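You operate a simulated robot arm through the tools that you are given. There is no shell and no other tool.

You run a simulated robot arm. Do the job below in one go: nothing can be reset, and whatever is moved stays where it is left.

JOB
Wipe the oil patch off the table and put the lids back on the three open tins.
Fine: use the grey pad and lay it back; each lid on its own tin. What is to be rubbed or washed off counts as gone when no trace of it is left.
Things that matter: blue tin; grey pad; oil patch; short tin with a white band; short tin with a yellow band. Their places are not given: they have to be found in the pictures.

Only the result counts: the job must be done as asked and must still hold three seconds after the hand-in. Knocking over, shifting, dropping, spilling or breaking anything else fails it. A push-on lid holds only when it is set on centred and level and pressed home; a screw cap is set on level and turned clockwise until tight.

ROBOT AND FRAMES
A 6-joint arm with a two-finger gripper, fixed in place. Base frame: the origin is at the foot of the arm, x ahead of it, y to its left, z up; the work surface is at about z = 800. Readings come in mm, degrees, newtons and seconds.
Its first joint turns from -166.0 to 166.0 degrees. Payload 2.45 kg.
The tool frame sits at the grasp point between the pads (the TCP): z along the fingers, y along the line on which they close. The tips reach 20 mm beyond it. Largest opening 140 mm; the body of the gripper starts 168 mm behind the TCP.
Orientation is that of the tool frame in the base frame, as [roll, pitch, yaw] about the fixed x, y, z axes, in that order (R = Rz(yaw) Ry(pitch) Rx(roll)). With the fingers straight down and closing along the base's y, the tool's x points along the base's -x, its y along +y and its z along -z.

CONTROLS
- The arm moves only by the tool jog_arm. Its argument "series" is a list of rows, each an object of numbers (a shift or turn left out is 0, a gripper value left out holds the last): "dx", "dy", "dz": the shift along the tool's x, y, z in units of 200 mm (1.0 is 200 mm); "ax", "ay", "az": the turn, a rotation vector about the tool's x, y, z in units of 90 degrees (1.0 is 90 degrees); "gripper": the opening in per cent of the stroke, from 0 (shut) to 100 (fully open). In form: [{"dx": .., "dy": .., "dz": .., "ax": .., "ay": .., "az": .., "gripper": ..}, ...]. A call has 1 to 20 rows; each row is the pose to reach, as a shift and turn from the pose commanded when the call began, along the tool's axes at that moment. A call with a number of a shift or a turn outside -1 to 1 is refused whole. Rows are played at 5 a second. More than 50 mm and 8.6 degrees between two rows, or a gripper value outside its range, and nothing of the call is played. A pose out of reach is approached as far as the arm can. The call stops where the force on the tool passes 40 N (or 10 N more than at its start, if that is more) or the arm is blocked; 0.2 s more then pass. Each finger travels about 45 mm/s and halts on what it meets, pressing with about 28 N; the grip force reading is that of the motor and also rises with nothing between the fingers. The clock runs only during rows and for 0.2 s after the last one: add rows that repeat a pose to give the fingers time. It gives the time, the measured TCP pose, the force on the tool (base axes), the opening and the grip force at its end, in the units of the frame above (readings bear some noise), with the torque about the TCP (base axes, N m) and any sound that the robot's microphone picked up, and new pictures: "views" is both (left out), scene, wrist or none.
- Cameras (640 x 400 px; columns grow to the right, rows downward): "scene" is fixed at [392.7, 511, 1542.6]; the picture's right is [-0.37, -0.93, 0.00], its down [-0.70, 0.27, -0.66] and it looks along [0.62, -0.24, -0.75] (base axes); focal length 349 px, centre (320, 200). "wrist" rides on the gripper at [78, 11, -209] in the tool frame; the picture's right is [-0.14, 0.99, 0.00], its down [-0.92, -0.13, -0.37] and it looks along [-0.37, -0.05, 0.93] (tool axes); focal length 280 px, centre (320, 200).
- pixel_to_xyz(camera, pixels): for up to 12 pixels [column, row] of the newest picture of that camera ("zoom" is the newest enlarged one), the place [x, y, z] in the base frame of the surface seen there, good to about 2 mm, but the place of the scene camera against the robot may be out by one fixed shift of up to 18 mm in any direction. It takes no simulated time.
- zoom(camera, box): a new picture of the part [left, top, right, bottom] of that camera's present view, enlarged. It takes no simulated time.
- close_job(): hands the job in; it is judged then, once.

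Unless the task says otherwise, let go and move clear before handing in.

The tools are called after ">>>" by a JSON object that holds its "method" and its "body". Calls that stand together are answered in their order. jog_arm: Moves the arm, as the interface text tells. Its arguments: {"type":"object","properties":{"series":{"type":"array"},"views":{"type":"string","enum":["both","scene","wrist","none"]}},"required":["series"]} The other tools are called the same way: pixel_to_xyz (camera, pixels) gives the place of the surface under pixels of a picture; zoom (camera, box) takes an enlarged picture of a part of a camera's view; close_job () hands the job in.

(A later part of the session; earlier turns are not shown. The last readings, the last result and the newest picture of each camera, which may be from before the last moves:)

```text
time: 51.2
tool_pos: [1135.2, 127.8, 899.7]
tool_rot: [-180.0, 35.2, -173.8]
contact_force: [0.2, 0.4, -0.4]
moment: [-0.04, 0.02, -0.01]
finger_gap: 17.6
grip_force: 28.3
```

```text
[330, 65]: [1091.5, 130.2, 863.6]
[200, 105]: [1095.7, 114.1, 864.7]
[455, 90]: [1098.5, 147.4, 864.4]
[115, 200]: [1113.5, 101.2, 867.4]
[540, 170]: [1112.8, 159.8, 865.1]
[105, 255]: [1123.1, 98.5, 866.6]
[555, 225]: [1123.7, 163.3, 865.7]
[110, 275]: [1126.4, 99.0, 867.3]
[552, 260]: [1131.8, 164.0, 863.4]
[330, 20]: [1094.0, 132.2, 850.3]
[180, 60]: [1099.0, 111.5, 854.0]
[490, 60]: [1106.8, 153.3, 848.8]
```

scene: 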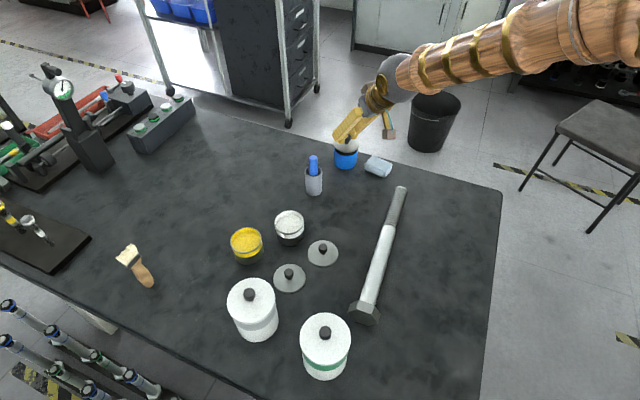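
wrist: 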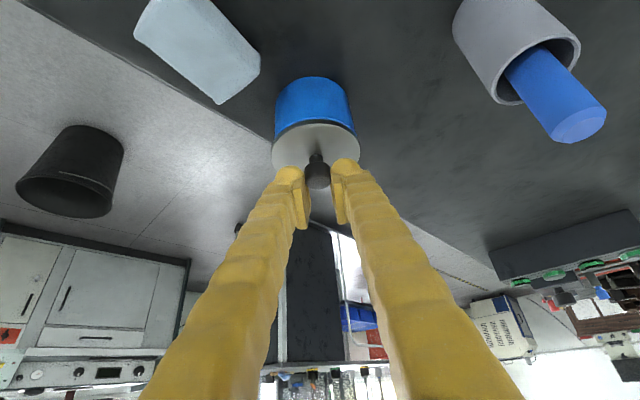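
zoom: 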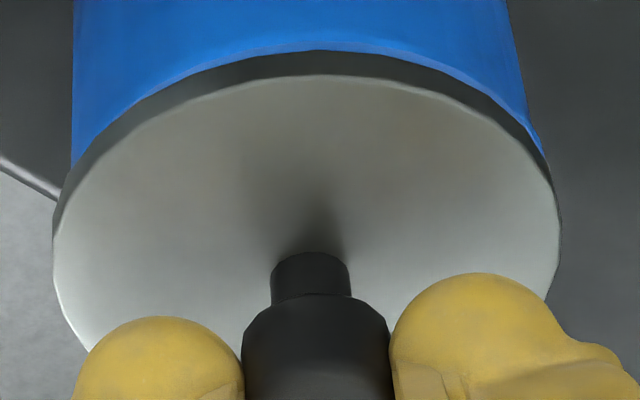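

The lid's near edge is at x=1091.5 against the tin wall at 1094, and its y-centre is at about 127.2. I shift it +1.3 mm in x and +1.0 mm in y and look again.

>>> {"method": "jog_arm", "body": {"series": [{"dx": -0.0057, "dy": 0.0043, "dz": 0.004}, {"dx": -0.0057, "dy": 0.0043, "dz": 0.004}, {"dx": -0.0057, "dy": 0.0043, "dz": 0.004}], "views": "both"}}

>>> {"method": "zoom", "body": {"camera": "scene", "box": [314, 125, 378, 165]}}

>>> {"method": "zoom", "body": {"camera": "wrist", "box": [262, 85, 374, 180]}}

>>> {"method": "pixel_to_xyz", "body": {"camera": "wrist", "pixels": [[272, 151], [274, 158], [358, 146], [357, 152], [314, 124], [320, 124], [322, 112], [312, 112]]}}

```text
time: 52.0
tool_pos: [1137.5, 128.8, 900.1]
tool_rot: [180.0, 35.2, -173.8]
contact_force: [0.1, 0.1, -0.4]
moment: [-0.02, 0.02, 0.02]
finger_gap: 17.5
grip_force: 28.0
```

scene: 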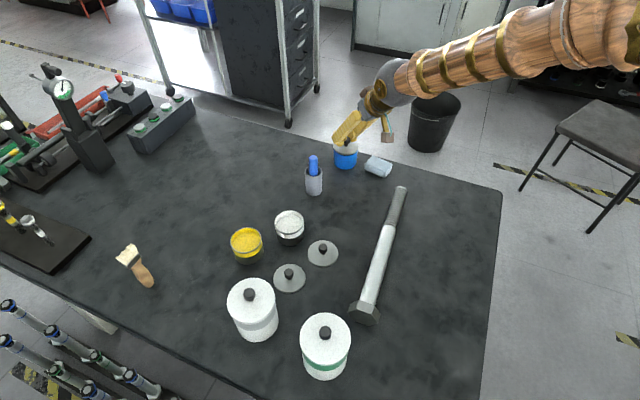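
wrist: 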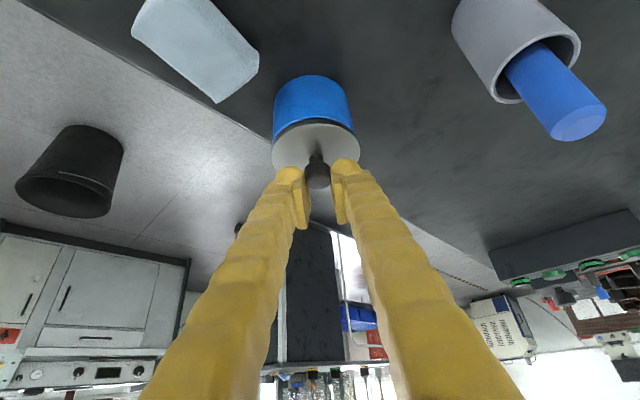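

```text
10.00 times, centred on (346, 145) of scene
```

zoom: 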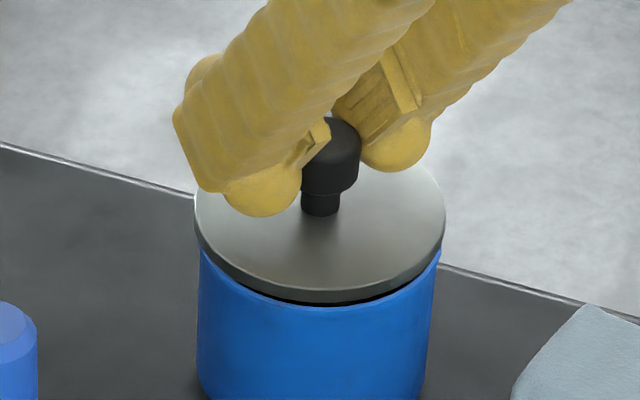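

```text
4.21 times, centred on (318, 132) of wrist
```

zoom: 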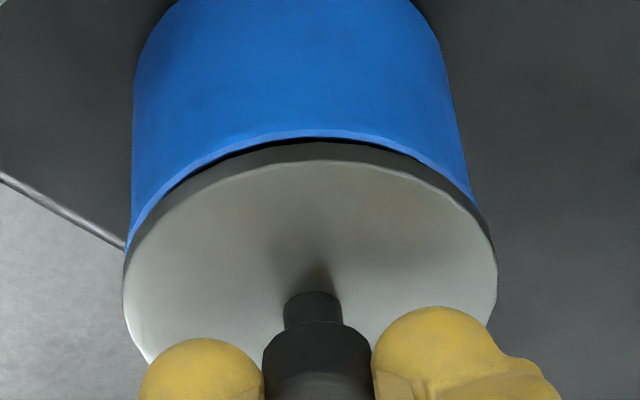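

```text
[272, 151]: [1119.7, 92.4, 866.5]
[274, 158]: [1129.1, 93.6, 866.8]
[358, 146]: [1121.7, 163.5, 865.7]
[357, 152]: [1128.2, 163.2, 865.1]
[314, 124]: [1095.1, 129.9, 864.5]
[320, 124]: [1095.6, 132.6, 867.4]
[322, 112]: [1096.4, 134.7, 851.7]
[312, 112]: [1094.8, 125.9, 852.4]
```

Sideways the lid is now centred (194–446 vs 198–438), but the dark gap at wrist-zoom (300,140) shows it about 1 mm too far in x. I move back 0.9 mm and lower slowly to contact.

>>> {"method": "jog_arm", "body": {"series": [{"dx": 0.0037, "dz": -0.0026}, {"dx": 0.0066, "dz": 0.0015}, {"dx": 0.0095, "dz": 0.0056}, {"dx": 0.0109, "dz": 0.0076}, {"dx": 0.0109, "dz": 0.0076}], "views": "wrist"}}

>>> {"method": "zoom", "body": {"camera": "scene", "box": [314, 125, 378, 165]}}

>>> {"method": "zoom", "body": {"camera": "wrist", "box": [262, 85, 374, 180]}}

```text
time: 53.2
tool_pos: [1135.9, 128.6, 897.2]
tool_rot: [180.0, 35.2, -173.8]
contact_force: [-0.4, -0.7, -0.4]
moment: [0.0, 0.02, 0.0]
finger_gap: 17.8
grip_force: 28.2
```

wrist: 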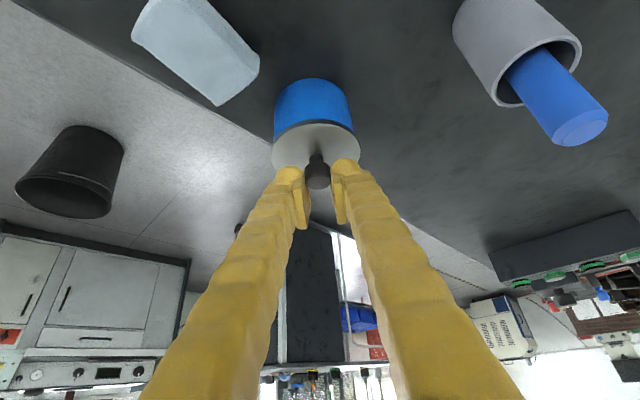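

```text
10.00 times, centred on (346, 145) of scene
```

zoom: 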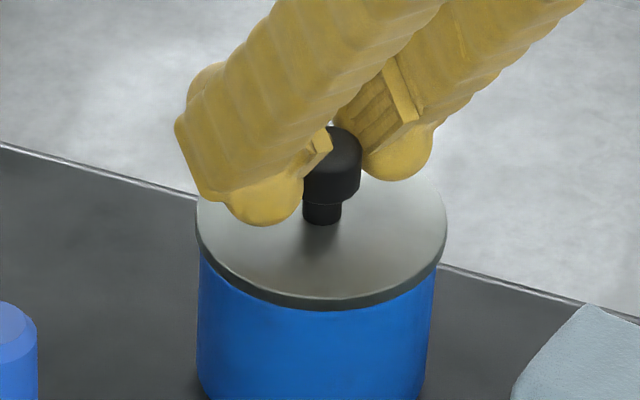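

```text
4.21 times, centred on (318, 132) of wrist
```

zoom: 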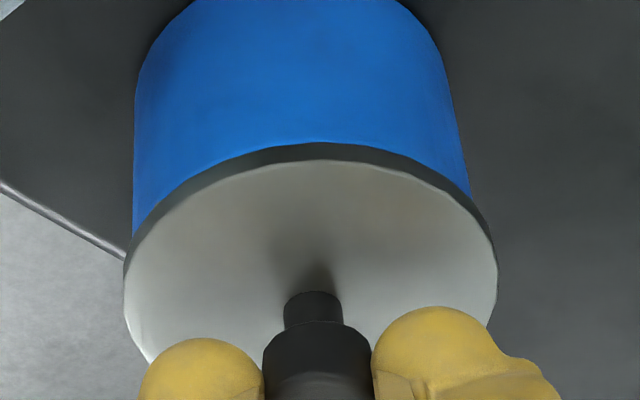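

The lid looks centred (196–447 over 198–438), with no force yet. I continue down in half-millimetre steps, watching the force.

>>> {"method": "jog_arm", "body": {"series": [{"dx": 0.0014, "dz": 0.002}, {"dx": 0.0029, "dz": 0.0041}, {"dx": 0.0043, "dz": 0.0061}, {"dx": 0.0043, "dz": 0.0061}], "views": "none"}}

```text
time: 54.2
tool_pos: [1136.1, 128.3, 895.9]
tool_rot: [-180.0, 35.2, -173.8]
contact_force: [-0.5, -1.5, 3.9]
moment: [-0.03, -0.07, 0.0]
finger_gap: 17.4
grip_force: 28.1
```

First contact: 3.9 N at z≈896. I press a little further.

>>> {"method": "jog_arm", "body": {"series": [{"dx": 0.0014, "dz": 0.002}, {"dx": 0.0029, "dz": 0.0041}, {"dx": 0.0029, "dz": 0.0041}], "views": "both"}}

>>> {"method": "zoom", "body": {"camera": "scene", "box": [314, 125, 378, 165]}}

>>> {"method": "zoom", "body": {"camera": "wrist", "box": [262, 85, 374, 180]}}

```text
time: 55.0
tool_pos: [1136.0, 127.5, 896.2]
tool_rot: [-179.9, 35.3, -173.8]
contact_force: [-5.9, 0.4, 15.5]
moment: [-0.04, -0.02, 0.01]
finger_gap: 17.3
grip_force: 28.2
```

scene: 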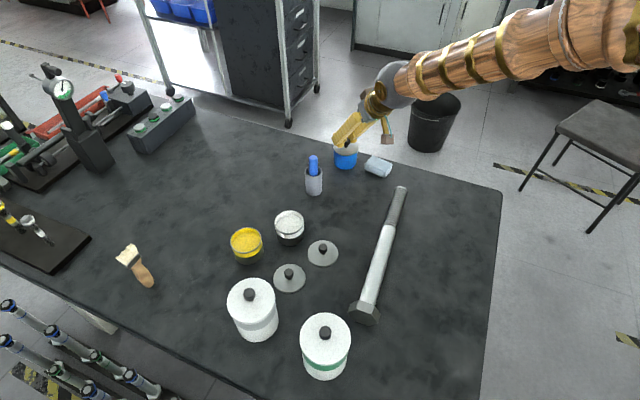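
wrist: 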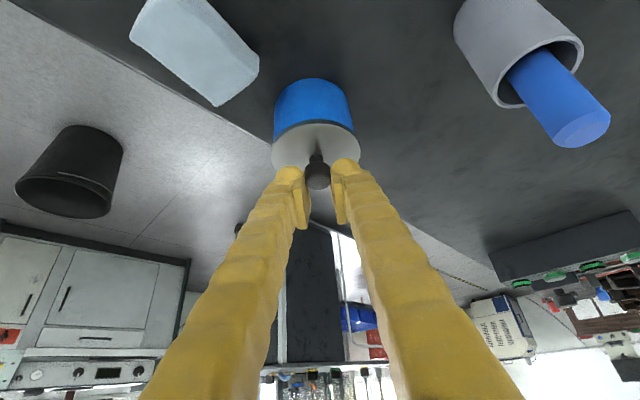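

```text
10.00 times, centred on (346, 145) of scene
```

zoom: 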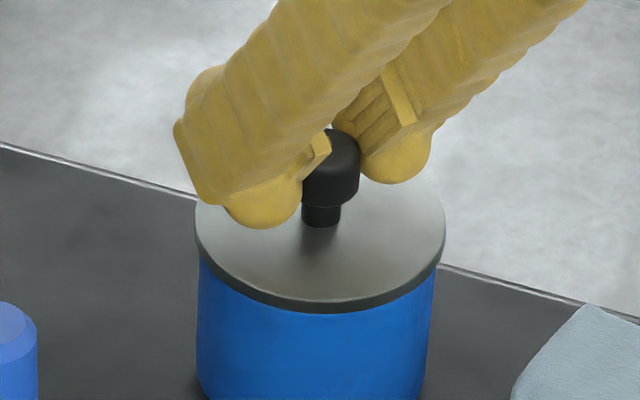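

```text
4.21 times, centred on (318, 132) of wrist
```

zoom: 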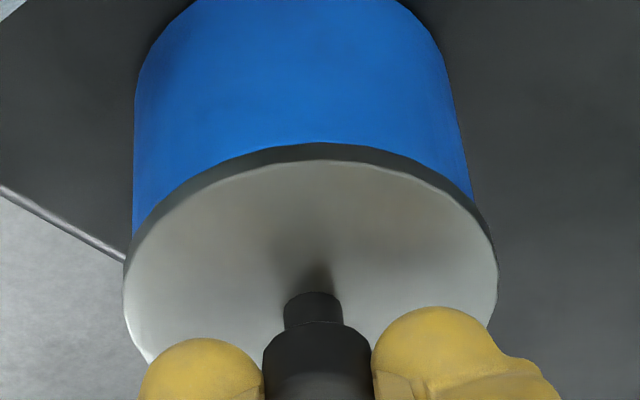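

The force is 15.5 N, still centred, no click yet. I press on in small steps while it is held level.

>>> {"method": "jog_arm", "body": {"series": [{"dx": 0.0014, "dz": 0.002}, {"dx": 0.0029, "dz": 0.0041}, {"dx": 0.0036, "dz": 0.0051}, {"dx": 0.0036, "dz": 0.0051}], "views": "none"}}

```text
time: 56.0
tool_pos: [1136.0, 128.2, 895.4]
tool_rot: [-179.9, 35.3, -173.7]
contact_force: [7.5, 1.8, 21.7]
moment: [0.0, -0.07, -0.04]
finger_gap: 17.2
grip_force: 28.2
```

The force is 21.7 N with slight settling. I press another millimetre.

>>> {"method": "jog_arm", "body": {"series": [{"dx": 0.0014, "dz": 0.002}, {"dx": 0.0029, "dz": 0.0041}, {"dx": 0.0029, "dz": 0.0041}], "views": "both"}}

>>> {"method": "zoom", "body": {"camera": "scene", "box": [314, 125, 378, 165]}}

>>> {"method": "zoom", "body": {"camera": "wrist", "box": [262, 85, 374, 180]}}

```text
time: 56.8
tool_pos: [1136.4, 127.8, 892.2]
tool_rot: [180.0, 35.2, -173.9]
contact_force: [10.3, -3.0, 23.4]
moment: [-0.13, -0.03, 0.01]
finger_gap: 17.0
grip_force: 27.9
```

scene: 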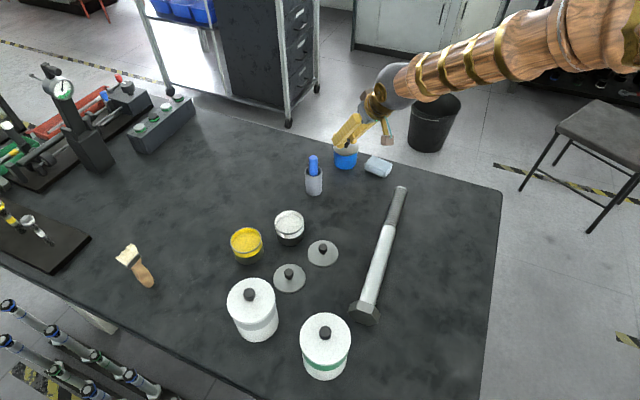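
wrist: 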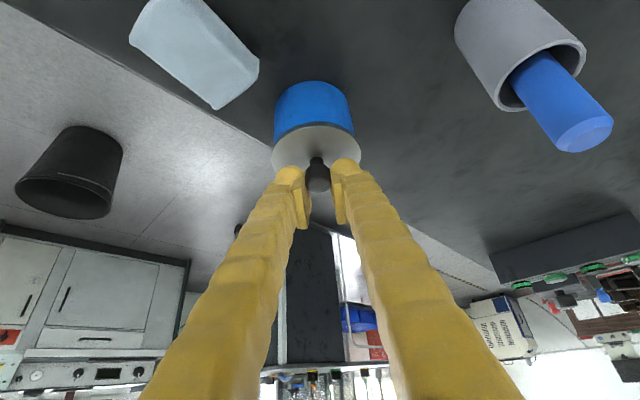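

```text
10.00 times, centred on (346, 145) of scene
```

zoom: 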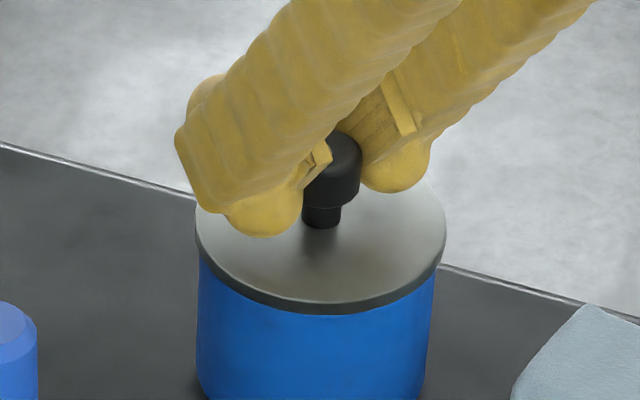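

```text
4.21 times, centred on (318, 132) of wrist
```

zoom: 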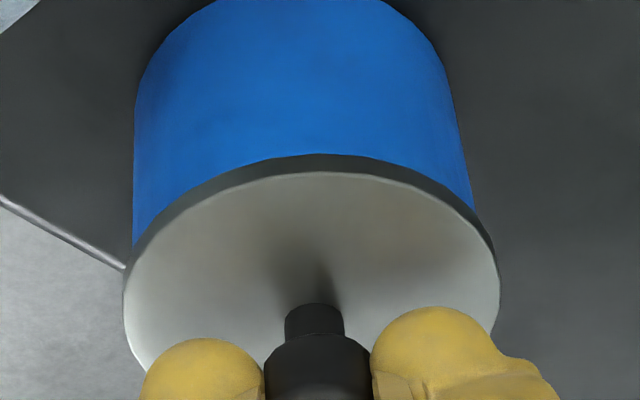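

The fingers have slid down the knob; the lid is level on the rim but I heard no click. I'll let go, rise, close the fingers and press on the knob's top instead.

>>> {"method": "jog_arm", "body": {"series": [{"gripper": 20}, {"gripper": 30}, {"gripper": 36}, {"gripper": 36}], "views": "none"}}

>>> {"method": "jog_arm", "body": {"series": [{"dx": -0.029, "dz": -0.041}, {"dx": -0.086, "dz": -0.123}, {"dx": -0.158, "dz": -0.225}, {"dx": -0.158, "dz": -0.225}], "views": "both"}}

>>> {"method": "zoom", "body": {"camera": "scene", "box": [314, 125, 378, 165]}}

>>> {"method": "zoom", "body": {"camera": "wrist", "box": [262, 60, 374, 160]}}

```text
time: 57.8
tool_pos: [1135.1, 128.6, 892.0]
tool_rot: [-179.9, 35.2, -173.9]
contact_force: [-0.2, 0.7, 0.1]
moment: [0.0, -0.01, 0.0]
finger_gap: 50.3
grip_force: 0.2
heard: snap
```

```text
time: 58.8
tool_pos: [1135.6, 128.4, 947.7]
tool_rot: [179.9, 35.3, -173.8]
contact_force: [0.7, -0.7, 0.3]
moment: [-0.01, 0.01, -0.03]
finger_gap: 50.5
grip_force: 0.1
```

scene: 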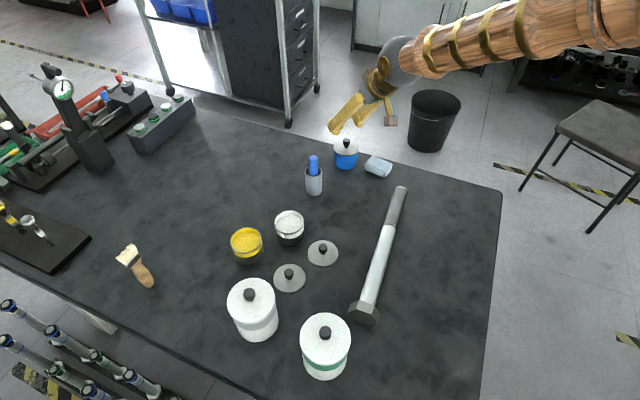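
wrist: 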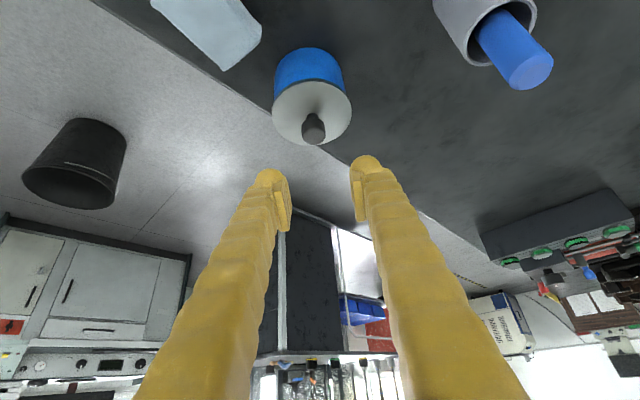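

```text
10.00 times, centred on (346, 145) of scene
```

zoom: 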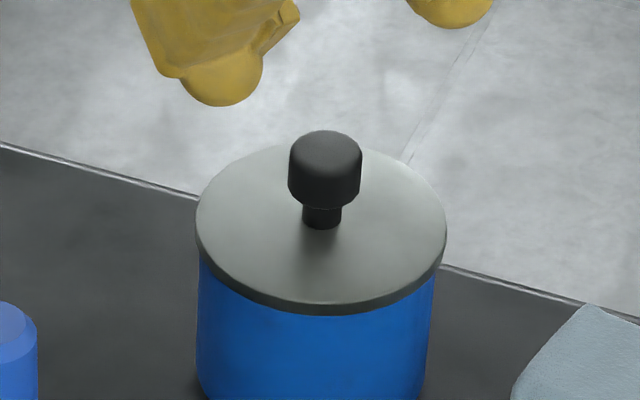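

```text
4.00 times, centred on (318, 110) of wrist
```

zoom: 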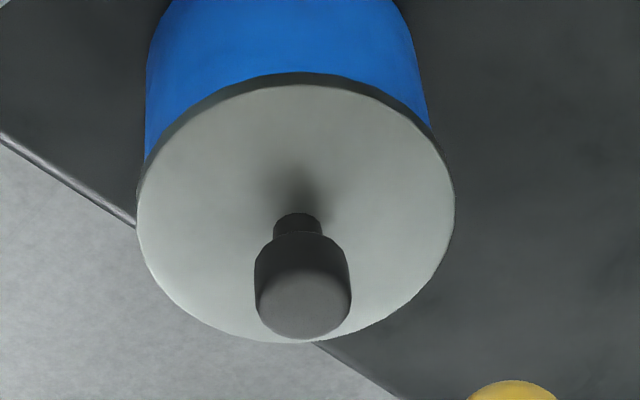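

I heard a snap on release, and the lid sits centred and level on the blue tin. I'll measure its height and level.

>>> {"method": "pixel_to_xyz", "body": {"camera": "zoom", "pixels": [[300, 92], [200, 125], [390, 115], [150, 200], [445, 180], [150, 250], [445, 240], [200, 310], [390, 305], [255, 150], [360, 150], [300, 300]]}}

```text
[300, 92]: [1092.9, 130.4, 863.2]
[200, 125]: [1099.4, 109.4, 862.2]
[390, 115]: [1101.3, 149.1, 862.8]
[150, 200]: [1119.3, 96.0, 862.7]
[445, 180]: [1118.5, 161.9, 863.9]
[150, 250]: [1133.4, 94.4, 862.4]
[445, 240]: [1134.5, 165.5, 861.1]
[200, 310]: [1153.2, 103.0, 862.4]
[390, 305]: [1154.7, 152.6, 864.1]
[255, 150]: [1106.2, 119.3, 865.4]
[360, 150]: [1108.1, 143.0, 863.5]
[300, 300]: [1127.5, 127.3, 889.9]
```

The lid is level at z≈862.8, flush on the rim, and snapped. Next I go for the middle lid near (841,320), raising first to clear the marker cup.

>>> {"method": "jog_arm", "body": {"series": [{"dx": -0.072, "dz": -0.102}, {"dx": -0.144, "dz": -0.204}, {"dx": -0.006, "dy": 0.1385, "dz": -0.3015}, {"dx": 0.1325, "dy": 0.277, "dz": -0.399}, {"dx": 0.271, "dy": 0.4155, "dz": -0.4965}, {"dx": 0.409, "dy": 0.554, "dz": -0.594}], "views": "none"}}

>>> {"method": "jog_arm", "body": {"series": [{"dx": 0.138, "dy": 0.1385, "dz": -0.0975}, {"dx": 0.277, "dy": 0.277, "dz": -0.195}, {"dx": 0.415, "dy": 0.4155, "dz": -0.2925}, {"dx": 0.553, "dy": 0.554, "dz": -0.39, "gripper": 50}, {"dx": 0.625, "dy": 0.554, "dz": -0.288}, {"dx": 0.697, "dy": 0.554, "dz": -0.186}, {"dx": 0.697, "dy": 0.554, "dz": -0.186}], "views": "both"}}

```text
time: 60.2
tool_pos: [989.1, 222.9, 997.3]
tool_rot: [180.0, 35.2, -173.7]
contact_force: [-0.2, 0.4, 0.3]
moment: [-0.01, -0.03, -0.04]
finger_gap: 50.4
grip_force: 0.0
```

```text
time: 61.8
tool_pos: [843.1, 319.5, 947.2]
tool_rot: [179.9, 35.2, -173.8]
contact_force: [-0.4, -0.6, 0.1]
moment: [0.01, 0.0, -0.01]
finger_gap: 70.0
grip_force: 0.1
```

scene: 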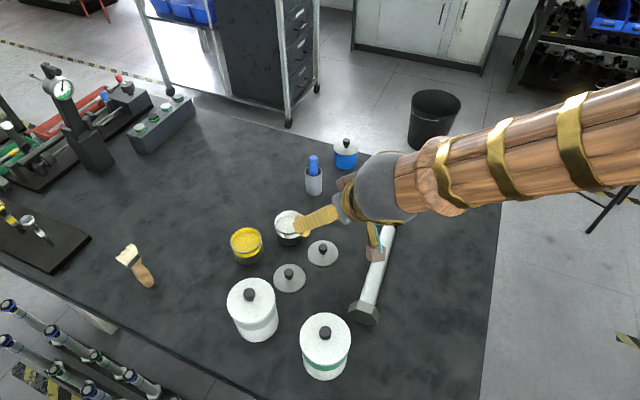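
wrist: 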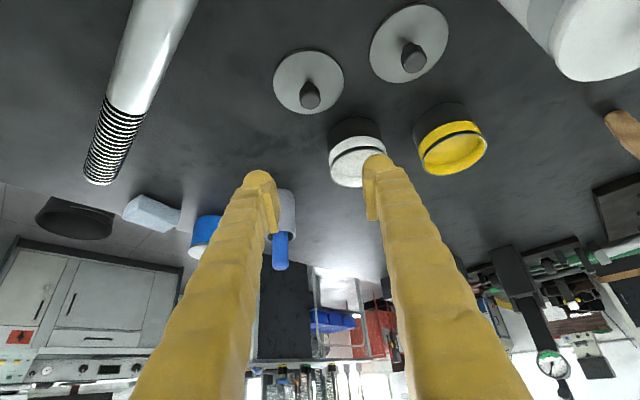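

The middle lid is at wrist (308,81). I'll measure its centre and knob.

>>> {"method": "zoom", "body": {"camera": "wrist", "box": [260, 43, 356, 118]}}

>>> {"method": "pixel_to_xyz", "body": {"camera": "zoom", "pixels": [[130, 200], [508, 200], [330, 42], [312, 376], [335, 305], [335, 345], [335, 262], [285, 305], [382, 305], [190, 95], [455, 325], [190, 320]]}}

```text
5.33 times, centred on (308, 80) of wrist
```

zoom: 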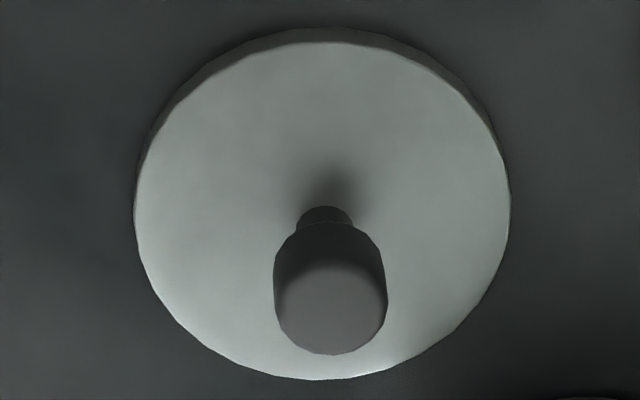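

```text
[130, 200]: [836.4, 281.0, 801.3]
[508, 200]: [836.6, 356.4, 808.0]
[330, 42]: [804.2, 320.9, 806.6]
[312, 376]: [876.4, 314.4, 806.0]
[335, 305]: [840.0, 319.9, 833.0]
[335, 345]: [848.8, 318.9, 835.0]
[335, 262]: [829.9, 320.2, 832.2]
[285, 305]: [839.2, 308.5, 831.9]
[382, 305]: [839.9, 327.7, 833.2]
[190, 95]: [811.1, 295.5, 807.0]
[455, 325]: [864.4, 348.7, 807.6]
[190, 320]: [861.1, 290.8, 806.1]
```

The middle lid's centre is (840.2,319.3). I lower onto its knob and close.

>>> {"method": "jog_arm", "body": {"series": [{"dx": 0.1, "dz": 0.14, "gripper": 42}, {"dx": 0.2, "dz": 0.28}, {"dx": 0.27, "dz": 0.376}, {"dx": 0.305, "dz": 0.425}, {"dx": 0.3234, "dz": 0.4508}, {"dx": 0.3234, "dz": 0.4508}], "views": "wrist"}}

```text
time: 63.2
tool_pos: [841.1, 319.9, 836.6]
tool_rot: [179.9, 35.2, -173.8]
contact_force: [-0.7, 0.5, -0.6]
moment: [-0.01, 0.01, 0.02]
finger_gap: 58.7
grip_force: 0.1
```

wrist: 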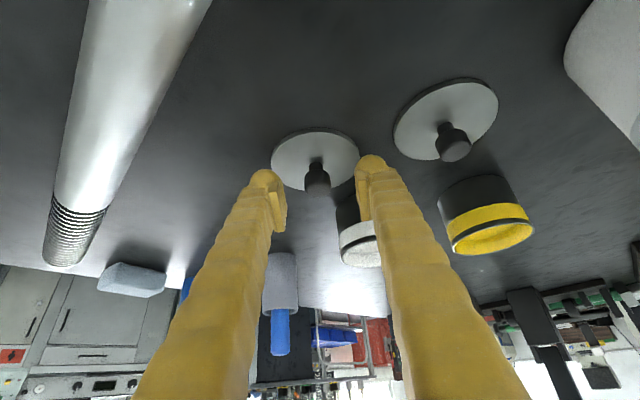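

The knob is between the fingertips with no contact. I close, then lift 60 mm.

>>> {"method": "jog_arm", "body": {"series": [{"gripper": 30}, {"gripper": 20}, {"gripper": 10}, {"gripper": 5}, {"gripper": 5}, {"gripper": 5}], "views": "none"}}

>>> {"method": "jog_arm", "body": {"series": [{"dx": -0.0288, "dz": -0.0408}, {"dx": -0.0864, "dz": -0.1226}, {"dx": -0.1728, "dz": -0.2451}, {"dx": -0.2592, "dz": -0.3677}, {"dx": -0.2592, "dz": -0.3677}], "views": "wrist"}}

>>> {"method": "zoom", "body": {"camera": "wrist", "box": [250, 95, 378, 195]}}

>>> {"method": "pixel_to_xyz", "body": {"camera": "zoom", "pixels": [[330, 123], [250, 135], [410, 130], [180, 180], [475, 170], [157, 235], [497, 210], [165, 275], [498, 235], [240, 260], [420, 230], [300, 200]]}}

```text
time: 64.6
tool_pos: [841.6, 319.2, 835.3]
tool_rot: [180.0, 35.2, -173.8]
contact_force: [0.7, -0.2, -1.3]
moment: [-0.02, 0.01, -0.02]
finger_gap: 17.3
grip_force: 28.2
```

```text
time: 65.8
tool_pos: [842.2, 317.6, 926.1]
tool_rot: [-180.0, 35.2, -173.8]
contact_force: [0.2, -0.7, 0.7]
moment: [-0.05, -0.02, 0.0]
finger_gap: 17.4
grip_force: 27.5
```

wrist: 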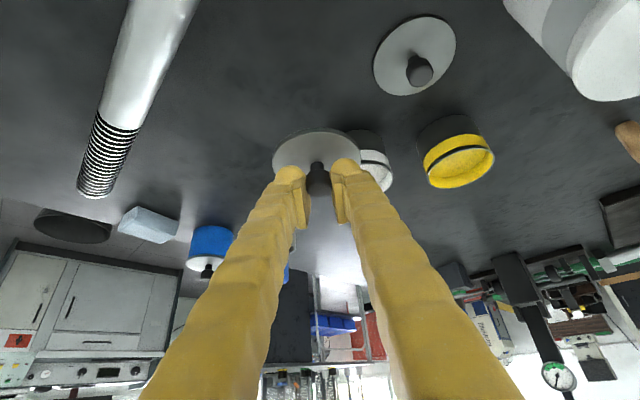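

```text
4.00 times, centred on (314, 145) of wrist
```

zoom: 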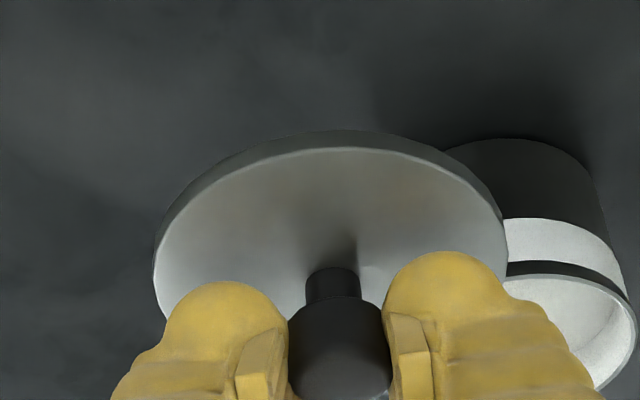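

```text
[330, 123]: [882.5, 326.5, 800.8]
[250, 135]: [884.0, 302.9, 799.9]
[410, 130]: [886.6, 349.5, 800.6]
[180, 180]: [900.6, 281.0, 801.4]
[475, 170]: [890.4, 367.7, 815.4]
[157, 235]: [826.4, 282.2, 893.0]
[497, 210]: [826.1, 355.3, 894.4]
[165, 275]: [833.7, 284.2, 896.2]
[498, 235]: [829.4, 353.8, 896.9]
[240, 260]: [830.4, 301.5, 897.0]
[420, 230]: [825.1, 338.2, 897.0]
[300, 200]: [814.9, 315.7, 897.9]
```

The lid is up at z≈897. I'll check its level and centre with points on its face.

>>> {"method": "pixel_to_xyz", "body": {"camera": "zoom", "pixels": [[335, 153], [270, 160], [400, 158], [220, 185], [450, 180], [180, 220], [490, 215], [165, 260], [500, 240], [240, 265], [380, 240], [290, 250]]}}

```text
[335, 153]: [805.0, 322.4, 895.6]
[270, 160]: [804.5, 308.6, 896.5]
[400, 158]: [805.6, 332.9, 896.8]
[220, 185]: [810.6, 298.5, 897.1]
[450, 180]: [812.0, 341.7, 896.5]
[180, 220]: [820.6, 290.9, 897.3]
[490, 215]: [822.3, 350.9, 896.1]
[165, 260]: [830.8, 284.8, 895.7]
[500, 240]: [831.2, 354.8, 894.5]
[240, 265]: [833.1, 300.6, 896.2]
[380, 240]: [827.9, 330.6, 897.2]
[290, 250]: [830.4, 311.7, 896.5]
```

The lid is level, centre ≈(840.8,319.6). I carry it over the white tin at (925.8,375.2), then lower to a few millimetres above the rim.

>>> {"method": "jog_arm", "body": {"series": [{"dx": -0.0924, "dy": 0.058, "dz": 0.065}, {"dx": -0.1848, "dy": 0.1155, "dz": 0.13}, {"dx": -0.2772, "dy": 0.173, "dz": 0.195}, {"dx": -0.3697, "dy": 0.231, "dz": 0.2606}, {"dx": -0.3265, "dy": 0.231, "dz": 0.322}, {"dx": -0.2977, "dy": 0.231, "dz": 0.3627}, {"dx": -0.2977, "dy": 0.231, "dz": 0.3627}], "views": "both"}}

>>> {"method": "zoom", "body": {"camera": "scene", "box": [257, 203, 321, 243]}}

>>> {"method": "zoom", "body": {"camera": "wrist", "box": [250, 85, 378, 185]}}

>>> {"method": "pixel_to_xyz", "body": {"camera": "zoom", "pixels": [[335, 193], [270, 200], [400, 198], [220, 225], [450, 220], [180, 260], [490, 255], [160, 290], [503, 270], [240, 300], [380, 280], [330, 170]]}}

```text
time: 67.4
tool_pos: [927.1, 375.4, 901.8]
tool_rot: [180.0, 35.1, -173.8]
contact_force: [-0.9, -1.1, -0.7]
moment: [0.03, 0.02, 0.0]
finger_gap: 17.5
grip_force: 28.4
```

scene: 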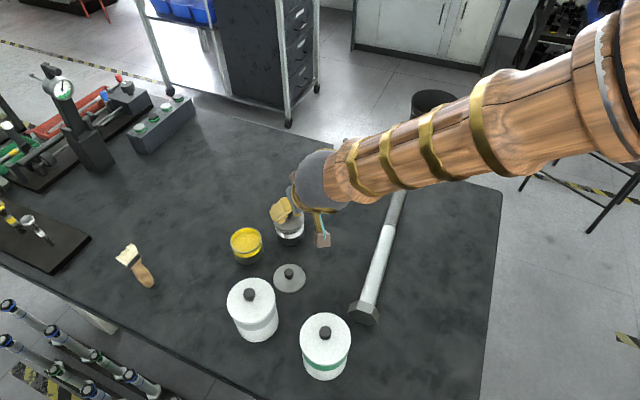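
wrist: 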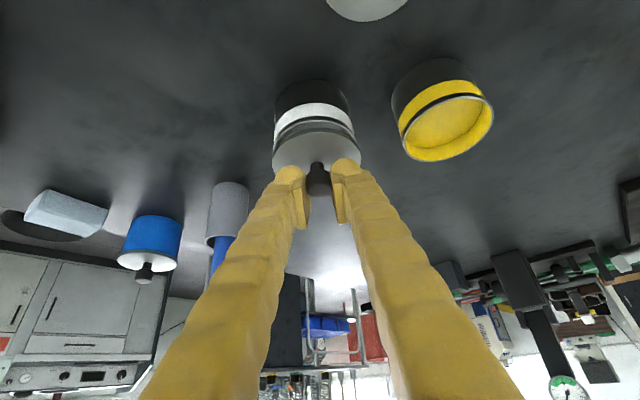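

```text
10.00 times, centred on (289, 223) of scene
```

zoom: 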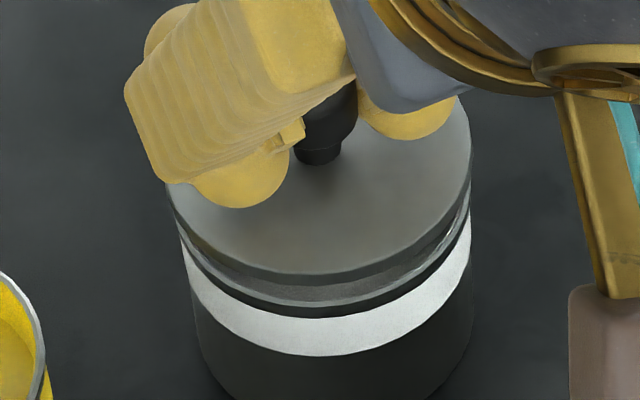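

```text
4.00 times, centred on (314, 135) of wrist
```

zoom: 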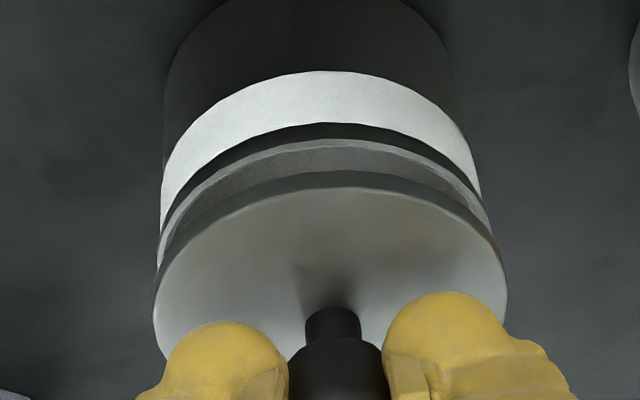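

```text
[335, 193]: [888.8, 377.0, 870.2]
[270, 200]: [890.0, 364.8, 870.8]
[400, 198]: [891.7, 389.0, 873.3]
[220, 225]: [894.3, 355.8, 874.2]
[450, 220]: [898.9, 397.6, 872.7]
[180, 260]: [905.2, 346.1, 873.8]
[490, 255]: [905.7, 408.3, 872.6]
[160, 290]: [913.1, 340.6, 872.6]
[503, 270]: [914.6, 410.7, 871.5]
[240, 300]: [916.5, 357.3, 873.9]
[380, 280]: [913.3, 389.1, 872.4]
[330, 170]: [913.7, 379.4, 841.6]
```

The lid (centre ≈(925.7,375.6), top z≈872.5) is aligned with the white tin within half a millimetre. I lower slowly to contact.

>>> {"method": "jog_arm", "body": {"series": [{"dx": 0.0115, "dz": 0.0163}, {"dx": 0.0202, "dz": 0.0286}, {"dx": 0.023, "dz": 0.0327}, {"dx": 0.0245, "dz": 0.0347}, {"dx": 0.0259, "dz": 0.0368}, {"dx": 0.0259, "dz": 0.0368}], "views": "wrist"}}

>>> {"method": "zoom", "body": {"camera": "scene", "box": [257, 203, 321, 243]}}

>>> {"method": "zoom", "body": {"camera": "wrist", "box": [250, 85, 378, 185]}}

```text
time: 68.8
tool_pos: [925.3, 375.2, 891.1]
tool_rot: [179.9, 35.2, -173.8]
contact_force: [0.6, -0.4, 0.9]
moment: [-0.05, 0.0, 0.02]
finger_gap: 17.3
grip_force: 28.1
```

wrist: 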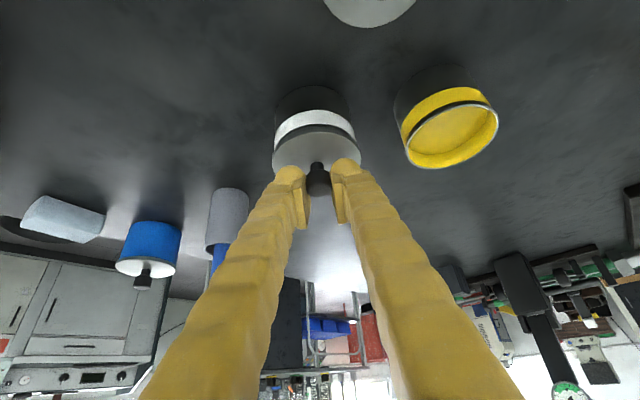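

```text
10.00 times, centred on (289, 223) of scene
```

zoom: 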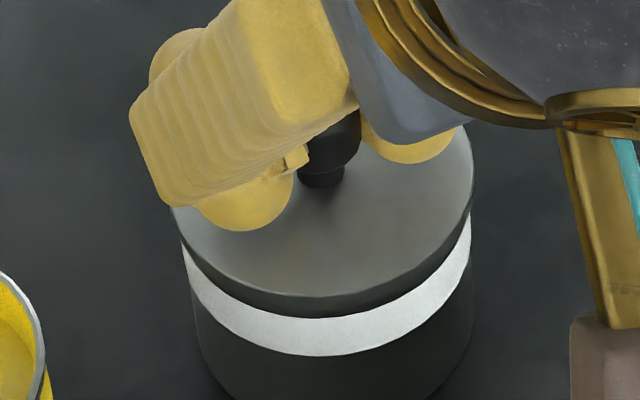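

```text
4.00 times, centred on (314, 135) of wrist
```

zoom: 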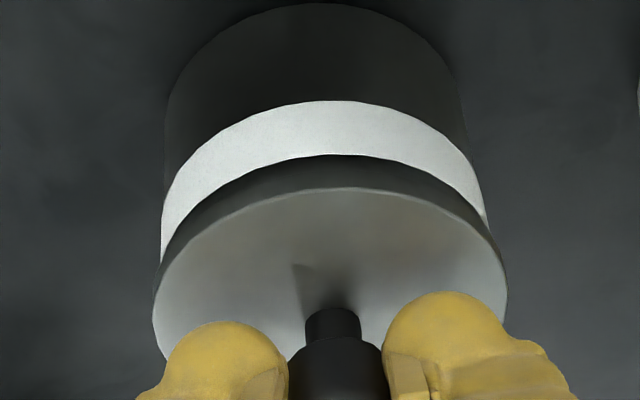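

The lid is just at the rim. I press down in small steps.

>>> {"method": "jog_arm", "body": {"series": [{"dx": 0.0014, "dz": 0.002}, {"dx": 0.0029, "dz": 0.0041}, {"dx": 0.0043, "dz": 0.0061}, {"dx": 0.0043, "dz": 0.0061}], "views": "none"}}

```text
time: 69.8
tool_pos: [927.6, 376.2, 890.3]
tool_rot: [-180.0, 35.3, -173.8]
contact_force: [-2.8, 0.7, 10.0]
moment: [0.0, 0.08, -0.06]
finger_gap: 17.6
grip_force: 27.3
```

>>> {"method": "jog_arm", "body": {"series": [{"dx": 0.0014, "dz": 0.002}, {"dx": 0.0029, "dz": 0.0041}, {"dx": 0.0043, "dz": 0.0061}, {"dx": 0.0043, "dz": 0.0061}], "views": "none"}}

```text
time: 70.8
tool_pos: [927.2, 375.3, 890.1]
tool_rot: [-180.0, 35.3, -173.8]
contact_force: [7.9, 4.6, 20.6]
moment: [0.06, -0.11, -0.03]
finger_gap: 17.2
grip_force: 28.2
```

The reading is 20.6 N with no sound yet. I press another millimetre.

>>> {"method": "jog_arm", "body": {"series": [{"dx": 0.0014, "dz": 0.002}, {"dx": 0.0029, "dz": 0.0041}, {"dx": 0.0029, "dz": 0.0041}], "views": "wrist"}}

>>> {"method": "zoom", "body": {"camera": "scene", "box": [257, 203, 321, 243]}}

>>> {"method": "zoom", "body": {"camera": "wrist", "box": [250, 85, 378, 185]}}

```text
time: 71.6
tool_pos: [927.6, 373.9, 888.5]
tool_rot: [-179.9, 35.3, -173.8]
contact_force: [2.2, 0.6, 22.1]
moment: [0.0, 0.04, -0.04]
finger_gap: 16.9
grip_force: 28.1
```

wrist: 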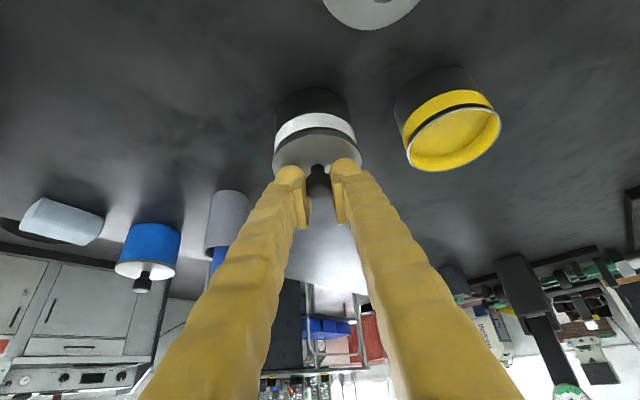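

```text
10.00 times, centred on (289, 223) of scene
```

zoom: 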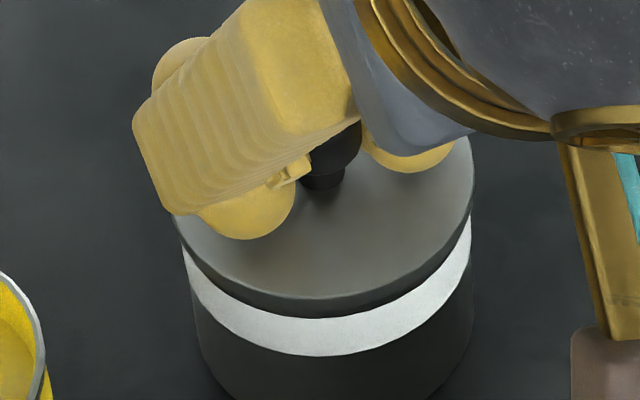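

```text
4.00 times, centred on (314, 135) of wrist
```

zoom: 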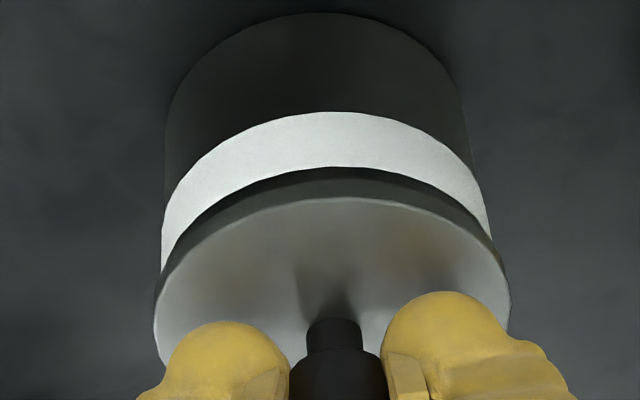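

The fingers slip on the knob at about 22 N, as before. I release here and listen for the snap.

>>> {"method": "jog_arm", "body": {"series": [{"gripper": 15}, {"gripper": 25}, {"gripper": 36}, {"gripper": 36}, {"gripper": 36}], "views": "none"}}

```text
time: 72.8
tool_pos: [926.7, 375.2, 887.8]
tool_rot: [-180.0, 35.2, -173.8]
contact_force: [0.5, -0.5, -0.2]
moment: [0.01, 0.01, -0.03]
finger_gap: 50.3
grip_force: 0.0
heard: snap
```

A snap again. I rise straight up and check that the white tin's lid is centred and level.

>>> {"method": "jog_arm", "body": {"series": [{"dx": -0.029, "dz": -0.041}, {"dx": -0.086, "dz": -0.123}, {"dx": -0.158, "dz": -0.225}, {"dx": -0.172, "dz": -0.245}, {"dx": -0.172, "dz": -0.245}], "views": "both"}}

>>> {"method": "zoom", "body": {"camera": "scene", "box": [257, 203, 321, 243]}}

>>> {"method": "zoom", "body": {"camera": "wrist", "box": [262, 60, 374, 160]}}

>>> {"method": "pixel_to_xyz", "body": {"camera": "zoom", "pixels": [[300, 100], [200, 130], [390, 120], [150, 200], [445, 190], [150, 250], [445, 240], [200, 310], [390, 305], [255, 160], [360, 160], [300, 300]]}}

```text
time: 74.0
tool_pos: [926.0, 374.1, 947.4]
tool_rot: [-180.0, 35.3, -173.8]
contact_force: [-0.2, -0.6, 0.5]
moment: [-0.02, 0.02, 0.03]
finger_gap: 50.1
grip_force: 0.1
```

scene: 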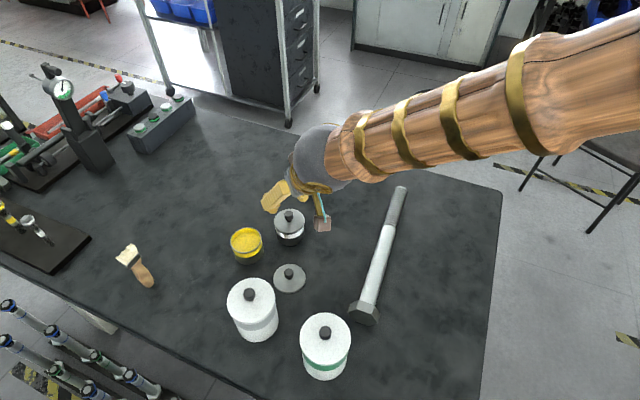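
wrist: 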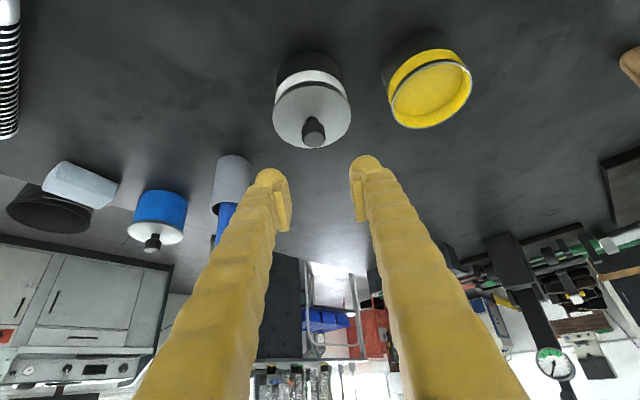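

```text
10.00 times, centred on (289, 223) of scene
```

zoom: 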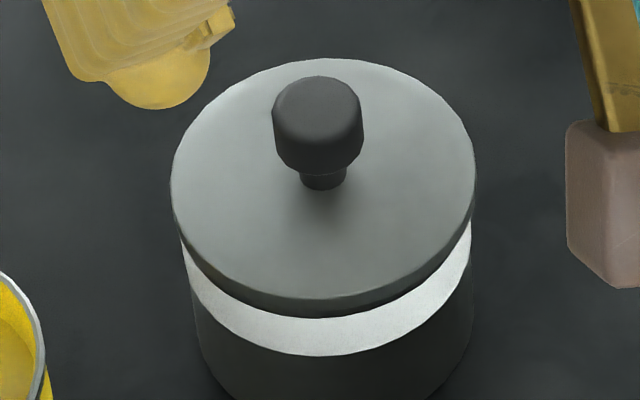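

```text
4.00 times, centred on (318, 110) of wrist
```

zoom: 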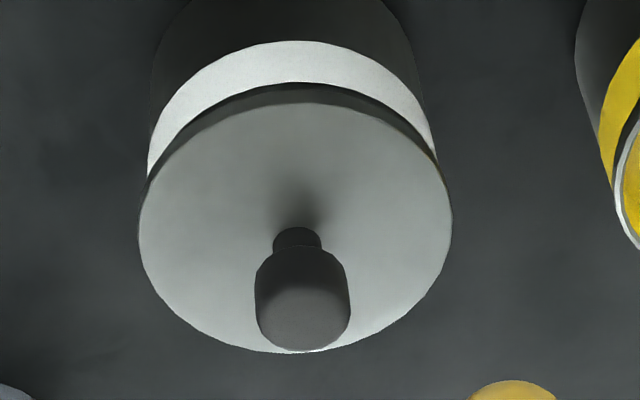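

```text
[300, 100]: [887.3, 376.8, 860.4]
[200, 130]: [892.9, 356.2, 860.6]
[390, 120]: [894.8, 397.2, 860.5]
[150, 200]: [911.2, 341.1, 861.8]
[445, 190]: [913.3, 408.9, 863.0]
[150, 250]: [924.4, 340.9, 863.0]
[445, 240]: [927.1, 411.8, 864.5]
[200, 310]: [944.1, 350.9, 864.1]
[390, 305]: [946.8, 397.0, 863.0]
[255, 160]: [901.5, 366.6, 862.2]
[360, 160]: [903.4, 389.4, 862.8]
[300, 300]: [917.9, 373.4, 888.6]
```

The lid looks centred (171–475 in the scene zoom). Some of my points fell on its side, so I'll query interior points for the level.

>>> {"method": "pixel_to_xyz", "body": {"camera": "zoom", "pixels": [[300, 115], [250, 120], [350, 120], [210, 145], [395, 145], [300, 140], [160, 230], [430, 230], [180, 280], [420, 280], [230, 320], [370, 320]]}}

```text
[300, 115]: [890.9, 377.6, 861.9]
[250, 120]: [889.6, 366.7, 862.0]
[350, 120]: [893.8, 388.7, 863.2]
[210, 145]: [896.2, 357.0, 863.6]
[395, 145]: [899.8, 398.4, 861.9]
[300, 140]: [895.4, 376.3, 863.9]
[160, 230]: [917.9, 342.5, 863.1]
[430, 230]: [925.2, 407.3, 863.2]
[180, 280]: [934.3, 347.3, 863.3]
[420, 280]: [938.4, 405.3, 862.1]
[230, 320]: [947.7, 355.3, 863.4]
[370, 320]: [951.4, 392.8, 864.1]
```

The white tin's lid is level and home. For the near lid I must keep the hand away from the tall closed tins, so I swing the yaw by 34° while moving above that lid.

>>> {"method": "jog_arm", "body": {"series": [{"dx": 0.0924, "dy": 0.056, "dz": -0.065, "ax": -0.0436, "az": -0.0618}, {"dx": 0.1848, "dy": 0.112, "dz": -0.13, "ax": -0.0872, "az": -0.1236}, {"dx": 0.2772, "dy": 0.168, "dz": -0.195, "ax": -0.1308, "az": -0.1854}, {"dx": 0.3696, "dy": 0.224, "dz": -0.26, "ax": -0.1744, "az": -0.2472}, {"dx": 0.462, "dy": 0.28, "dz": -0.3257, "ax": -0.218, "az": -0.309}, {"dx": 0.462, "dy": 0.28, "dz": -0.3257, "ax": -0.218, "az": -0.309}], "views": "both"}}

```text
time: 75.4
tool_pos: [807.7, 418.1, 946.5]
tool_rot: [180.0, 35.1, -139.7]
contact_force: [0.1, 0.3, 1.1]
moment: [0.01, 0.01, -0.02]
finger_gap: 50.8
grip_force: 0.0
```

scene: 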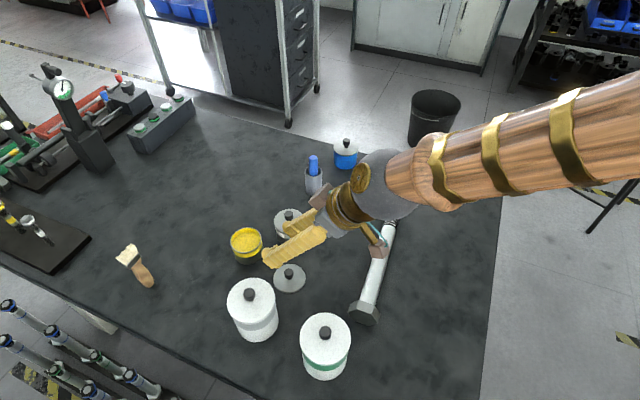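
wrist: 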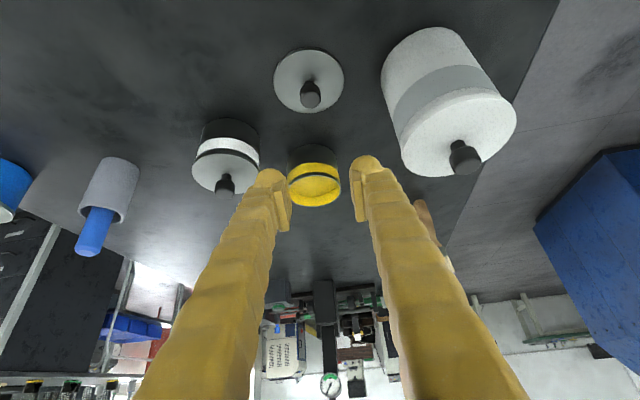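

The near lid is at wrist (309,80), and the tall tin at (450,120) is to the right. I'll measure the lid and check the clearance to that tin.

>>> {"method": "zoom", "body": {"camera": "wrist", "box": [260, 43, 356, 118]}}

>>> {"method": "pixel_to_xyz", "body": {"camera": "zoom", "pixels": [[137, 210], [508, 200], [325, 42], [318, 374], [340, 305], [340, 345], [340, 262], [290, 305], [387, 305], [190, 95], [455, 325], [190, 320]]}}

>>> {"method": "pixel_to_xyz", "body": {"camera": "wrist", "pixels": [[465, 155], [404, 150], [515, 115], [430, 120], [383, 75], [450, 100], [290, 182], [338, 182], [314, 204], [314, 166], [222, 155], [225, 185]]}}

```text
5.33 times, centred on (308, 80) of wrist
```

zoom: 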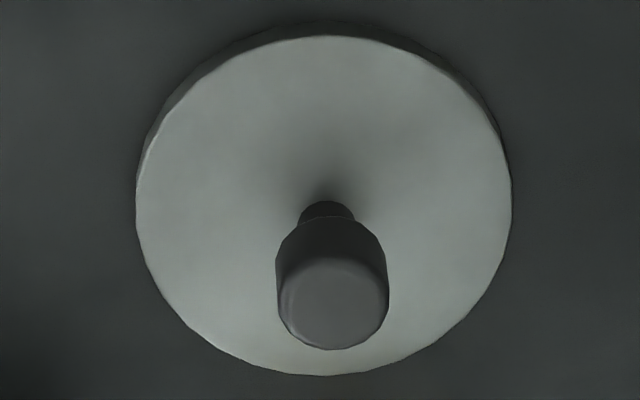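

```text
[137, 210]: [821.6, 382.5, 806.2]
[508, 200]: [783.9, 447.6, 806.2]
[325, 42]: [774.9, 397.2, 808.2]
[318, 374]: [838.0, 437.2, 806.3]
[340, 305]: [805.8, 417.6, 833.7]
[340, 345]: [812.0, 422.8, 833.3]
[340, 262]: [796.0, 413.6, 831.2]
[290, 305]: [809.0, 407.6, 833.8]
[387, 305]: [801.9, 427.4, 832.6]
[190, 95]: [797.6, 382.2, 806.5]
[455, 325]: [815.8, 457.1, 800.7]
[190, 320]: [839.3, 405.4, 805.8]
```

```text
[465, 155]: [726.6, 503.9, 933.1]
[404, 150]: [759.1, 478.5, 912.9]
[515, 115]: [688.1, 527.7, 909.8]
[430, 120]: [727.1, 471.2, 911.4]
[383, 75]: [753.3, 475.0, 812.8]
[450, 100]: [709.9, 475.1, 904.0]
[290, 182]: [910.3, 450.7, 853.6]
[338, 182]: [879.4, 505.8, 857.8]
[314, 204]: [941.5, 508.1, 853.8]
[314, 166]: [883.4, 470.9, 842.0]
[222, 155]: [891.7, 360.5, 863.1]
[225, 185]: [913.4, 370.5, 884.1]
```

The lid's centre and knob are both at (805.8,417.6), and the fingers will clear the tall tin by about 30 mm. I lower onto the knob.

>>> {"method": "jog_arm", "body": {"series": [{"dx": 0.1, "dy": 0.0048, "dz": 0.142, "gripper": 42}, {"dx": 0.2, "dy": 0.0048, "dz": 0.284}, {"dx": 0.265, "dy": 0.0048, "dz": 0.376}, {"dx": 0.3, "dy": 0.0048, "dz": 0.426}, {"dx": 0.3156, "dy": 0.0048, "dz": 0.4503}, {"dx": 0.3156, "dy": 0.0048, "dz": 0.4503}], "views": "both"}}

```text
time: 76.8
tool_pos: [809.6, 419.1, 836.7]
tool_rot: [-179.8, 35.1, -139.6]
contact_force: [-0.9, -0.7, 0.1]
moment: [0.0, 0.01, -0.02]
finger_gap: 58.9
grip_force: 0.0
```

scene: 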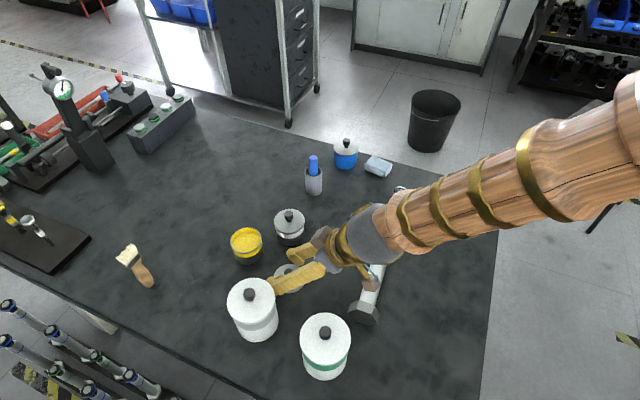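
wrist: 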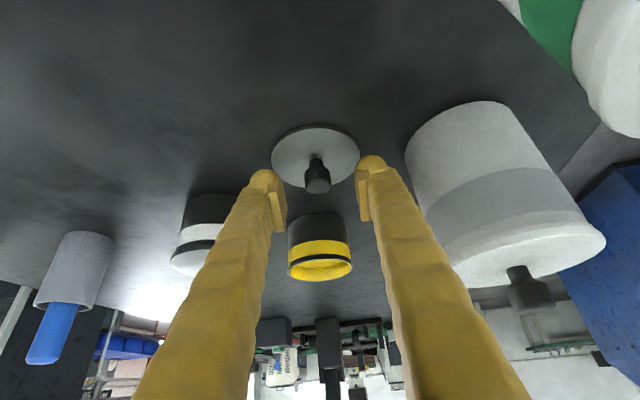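

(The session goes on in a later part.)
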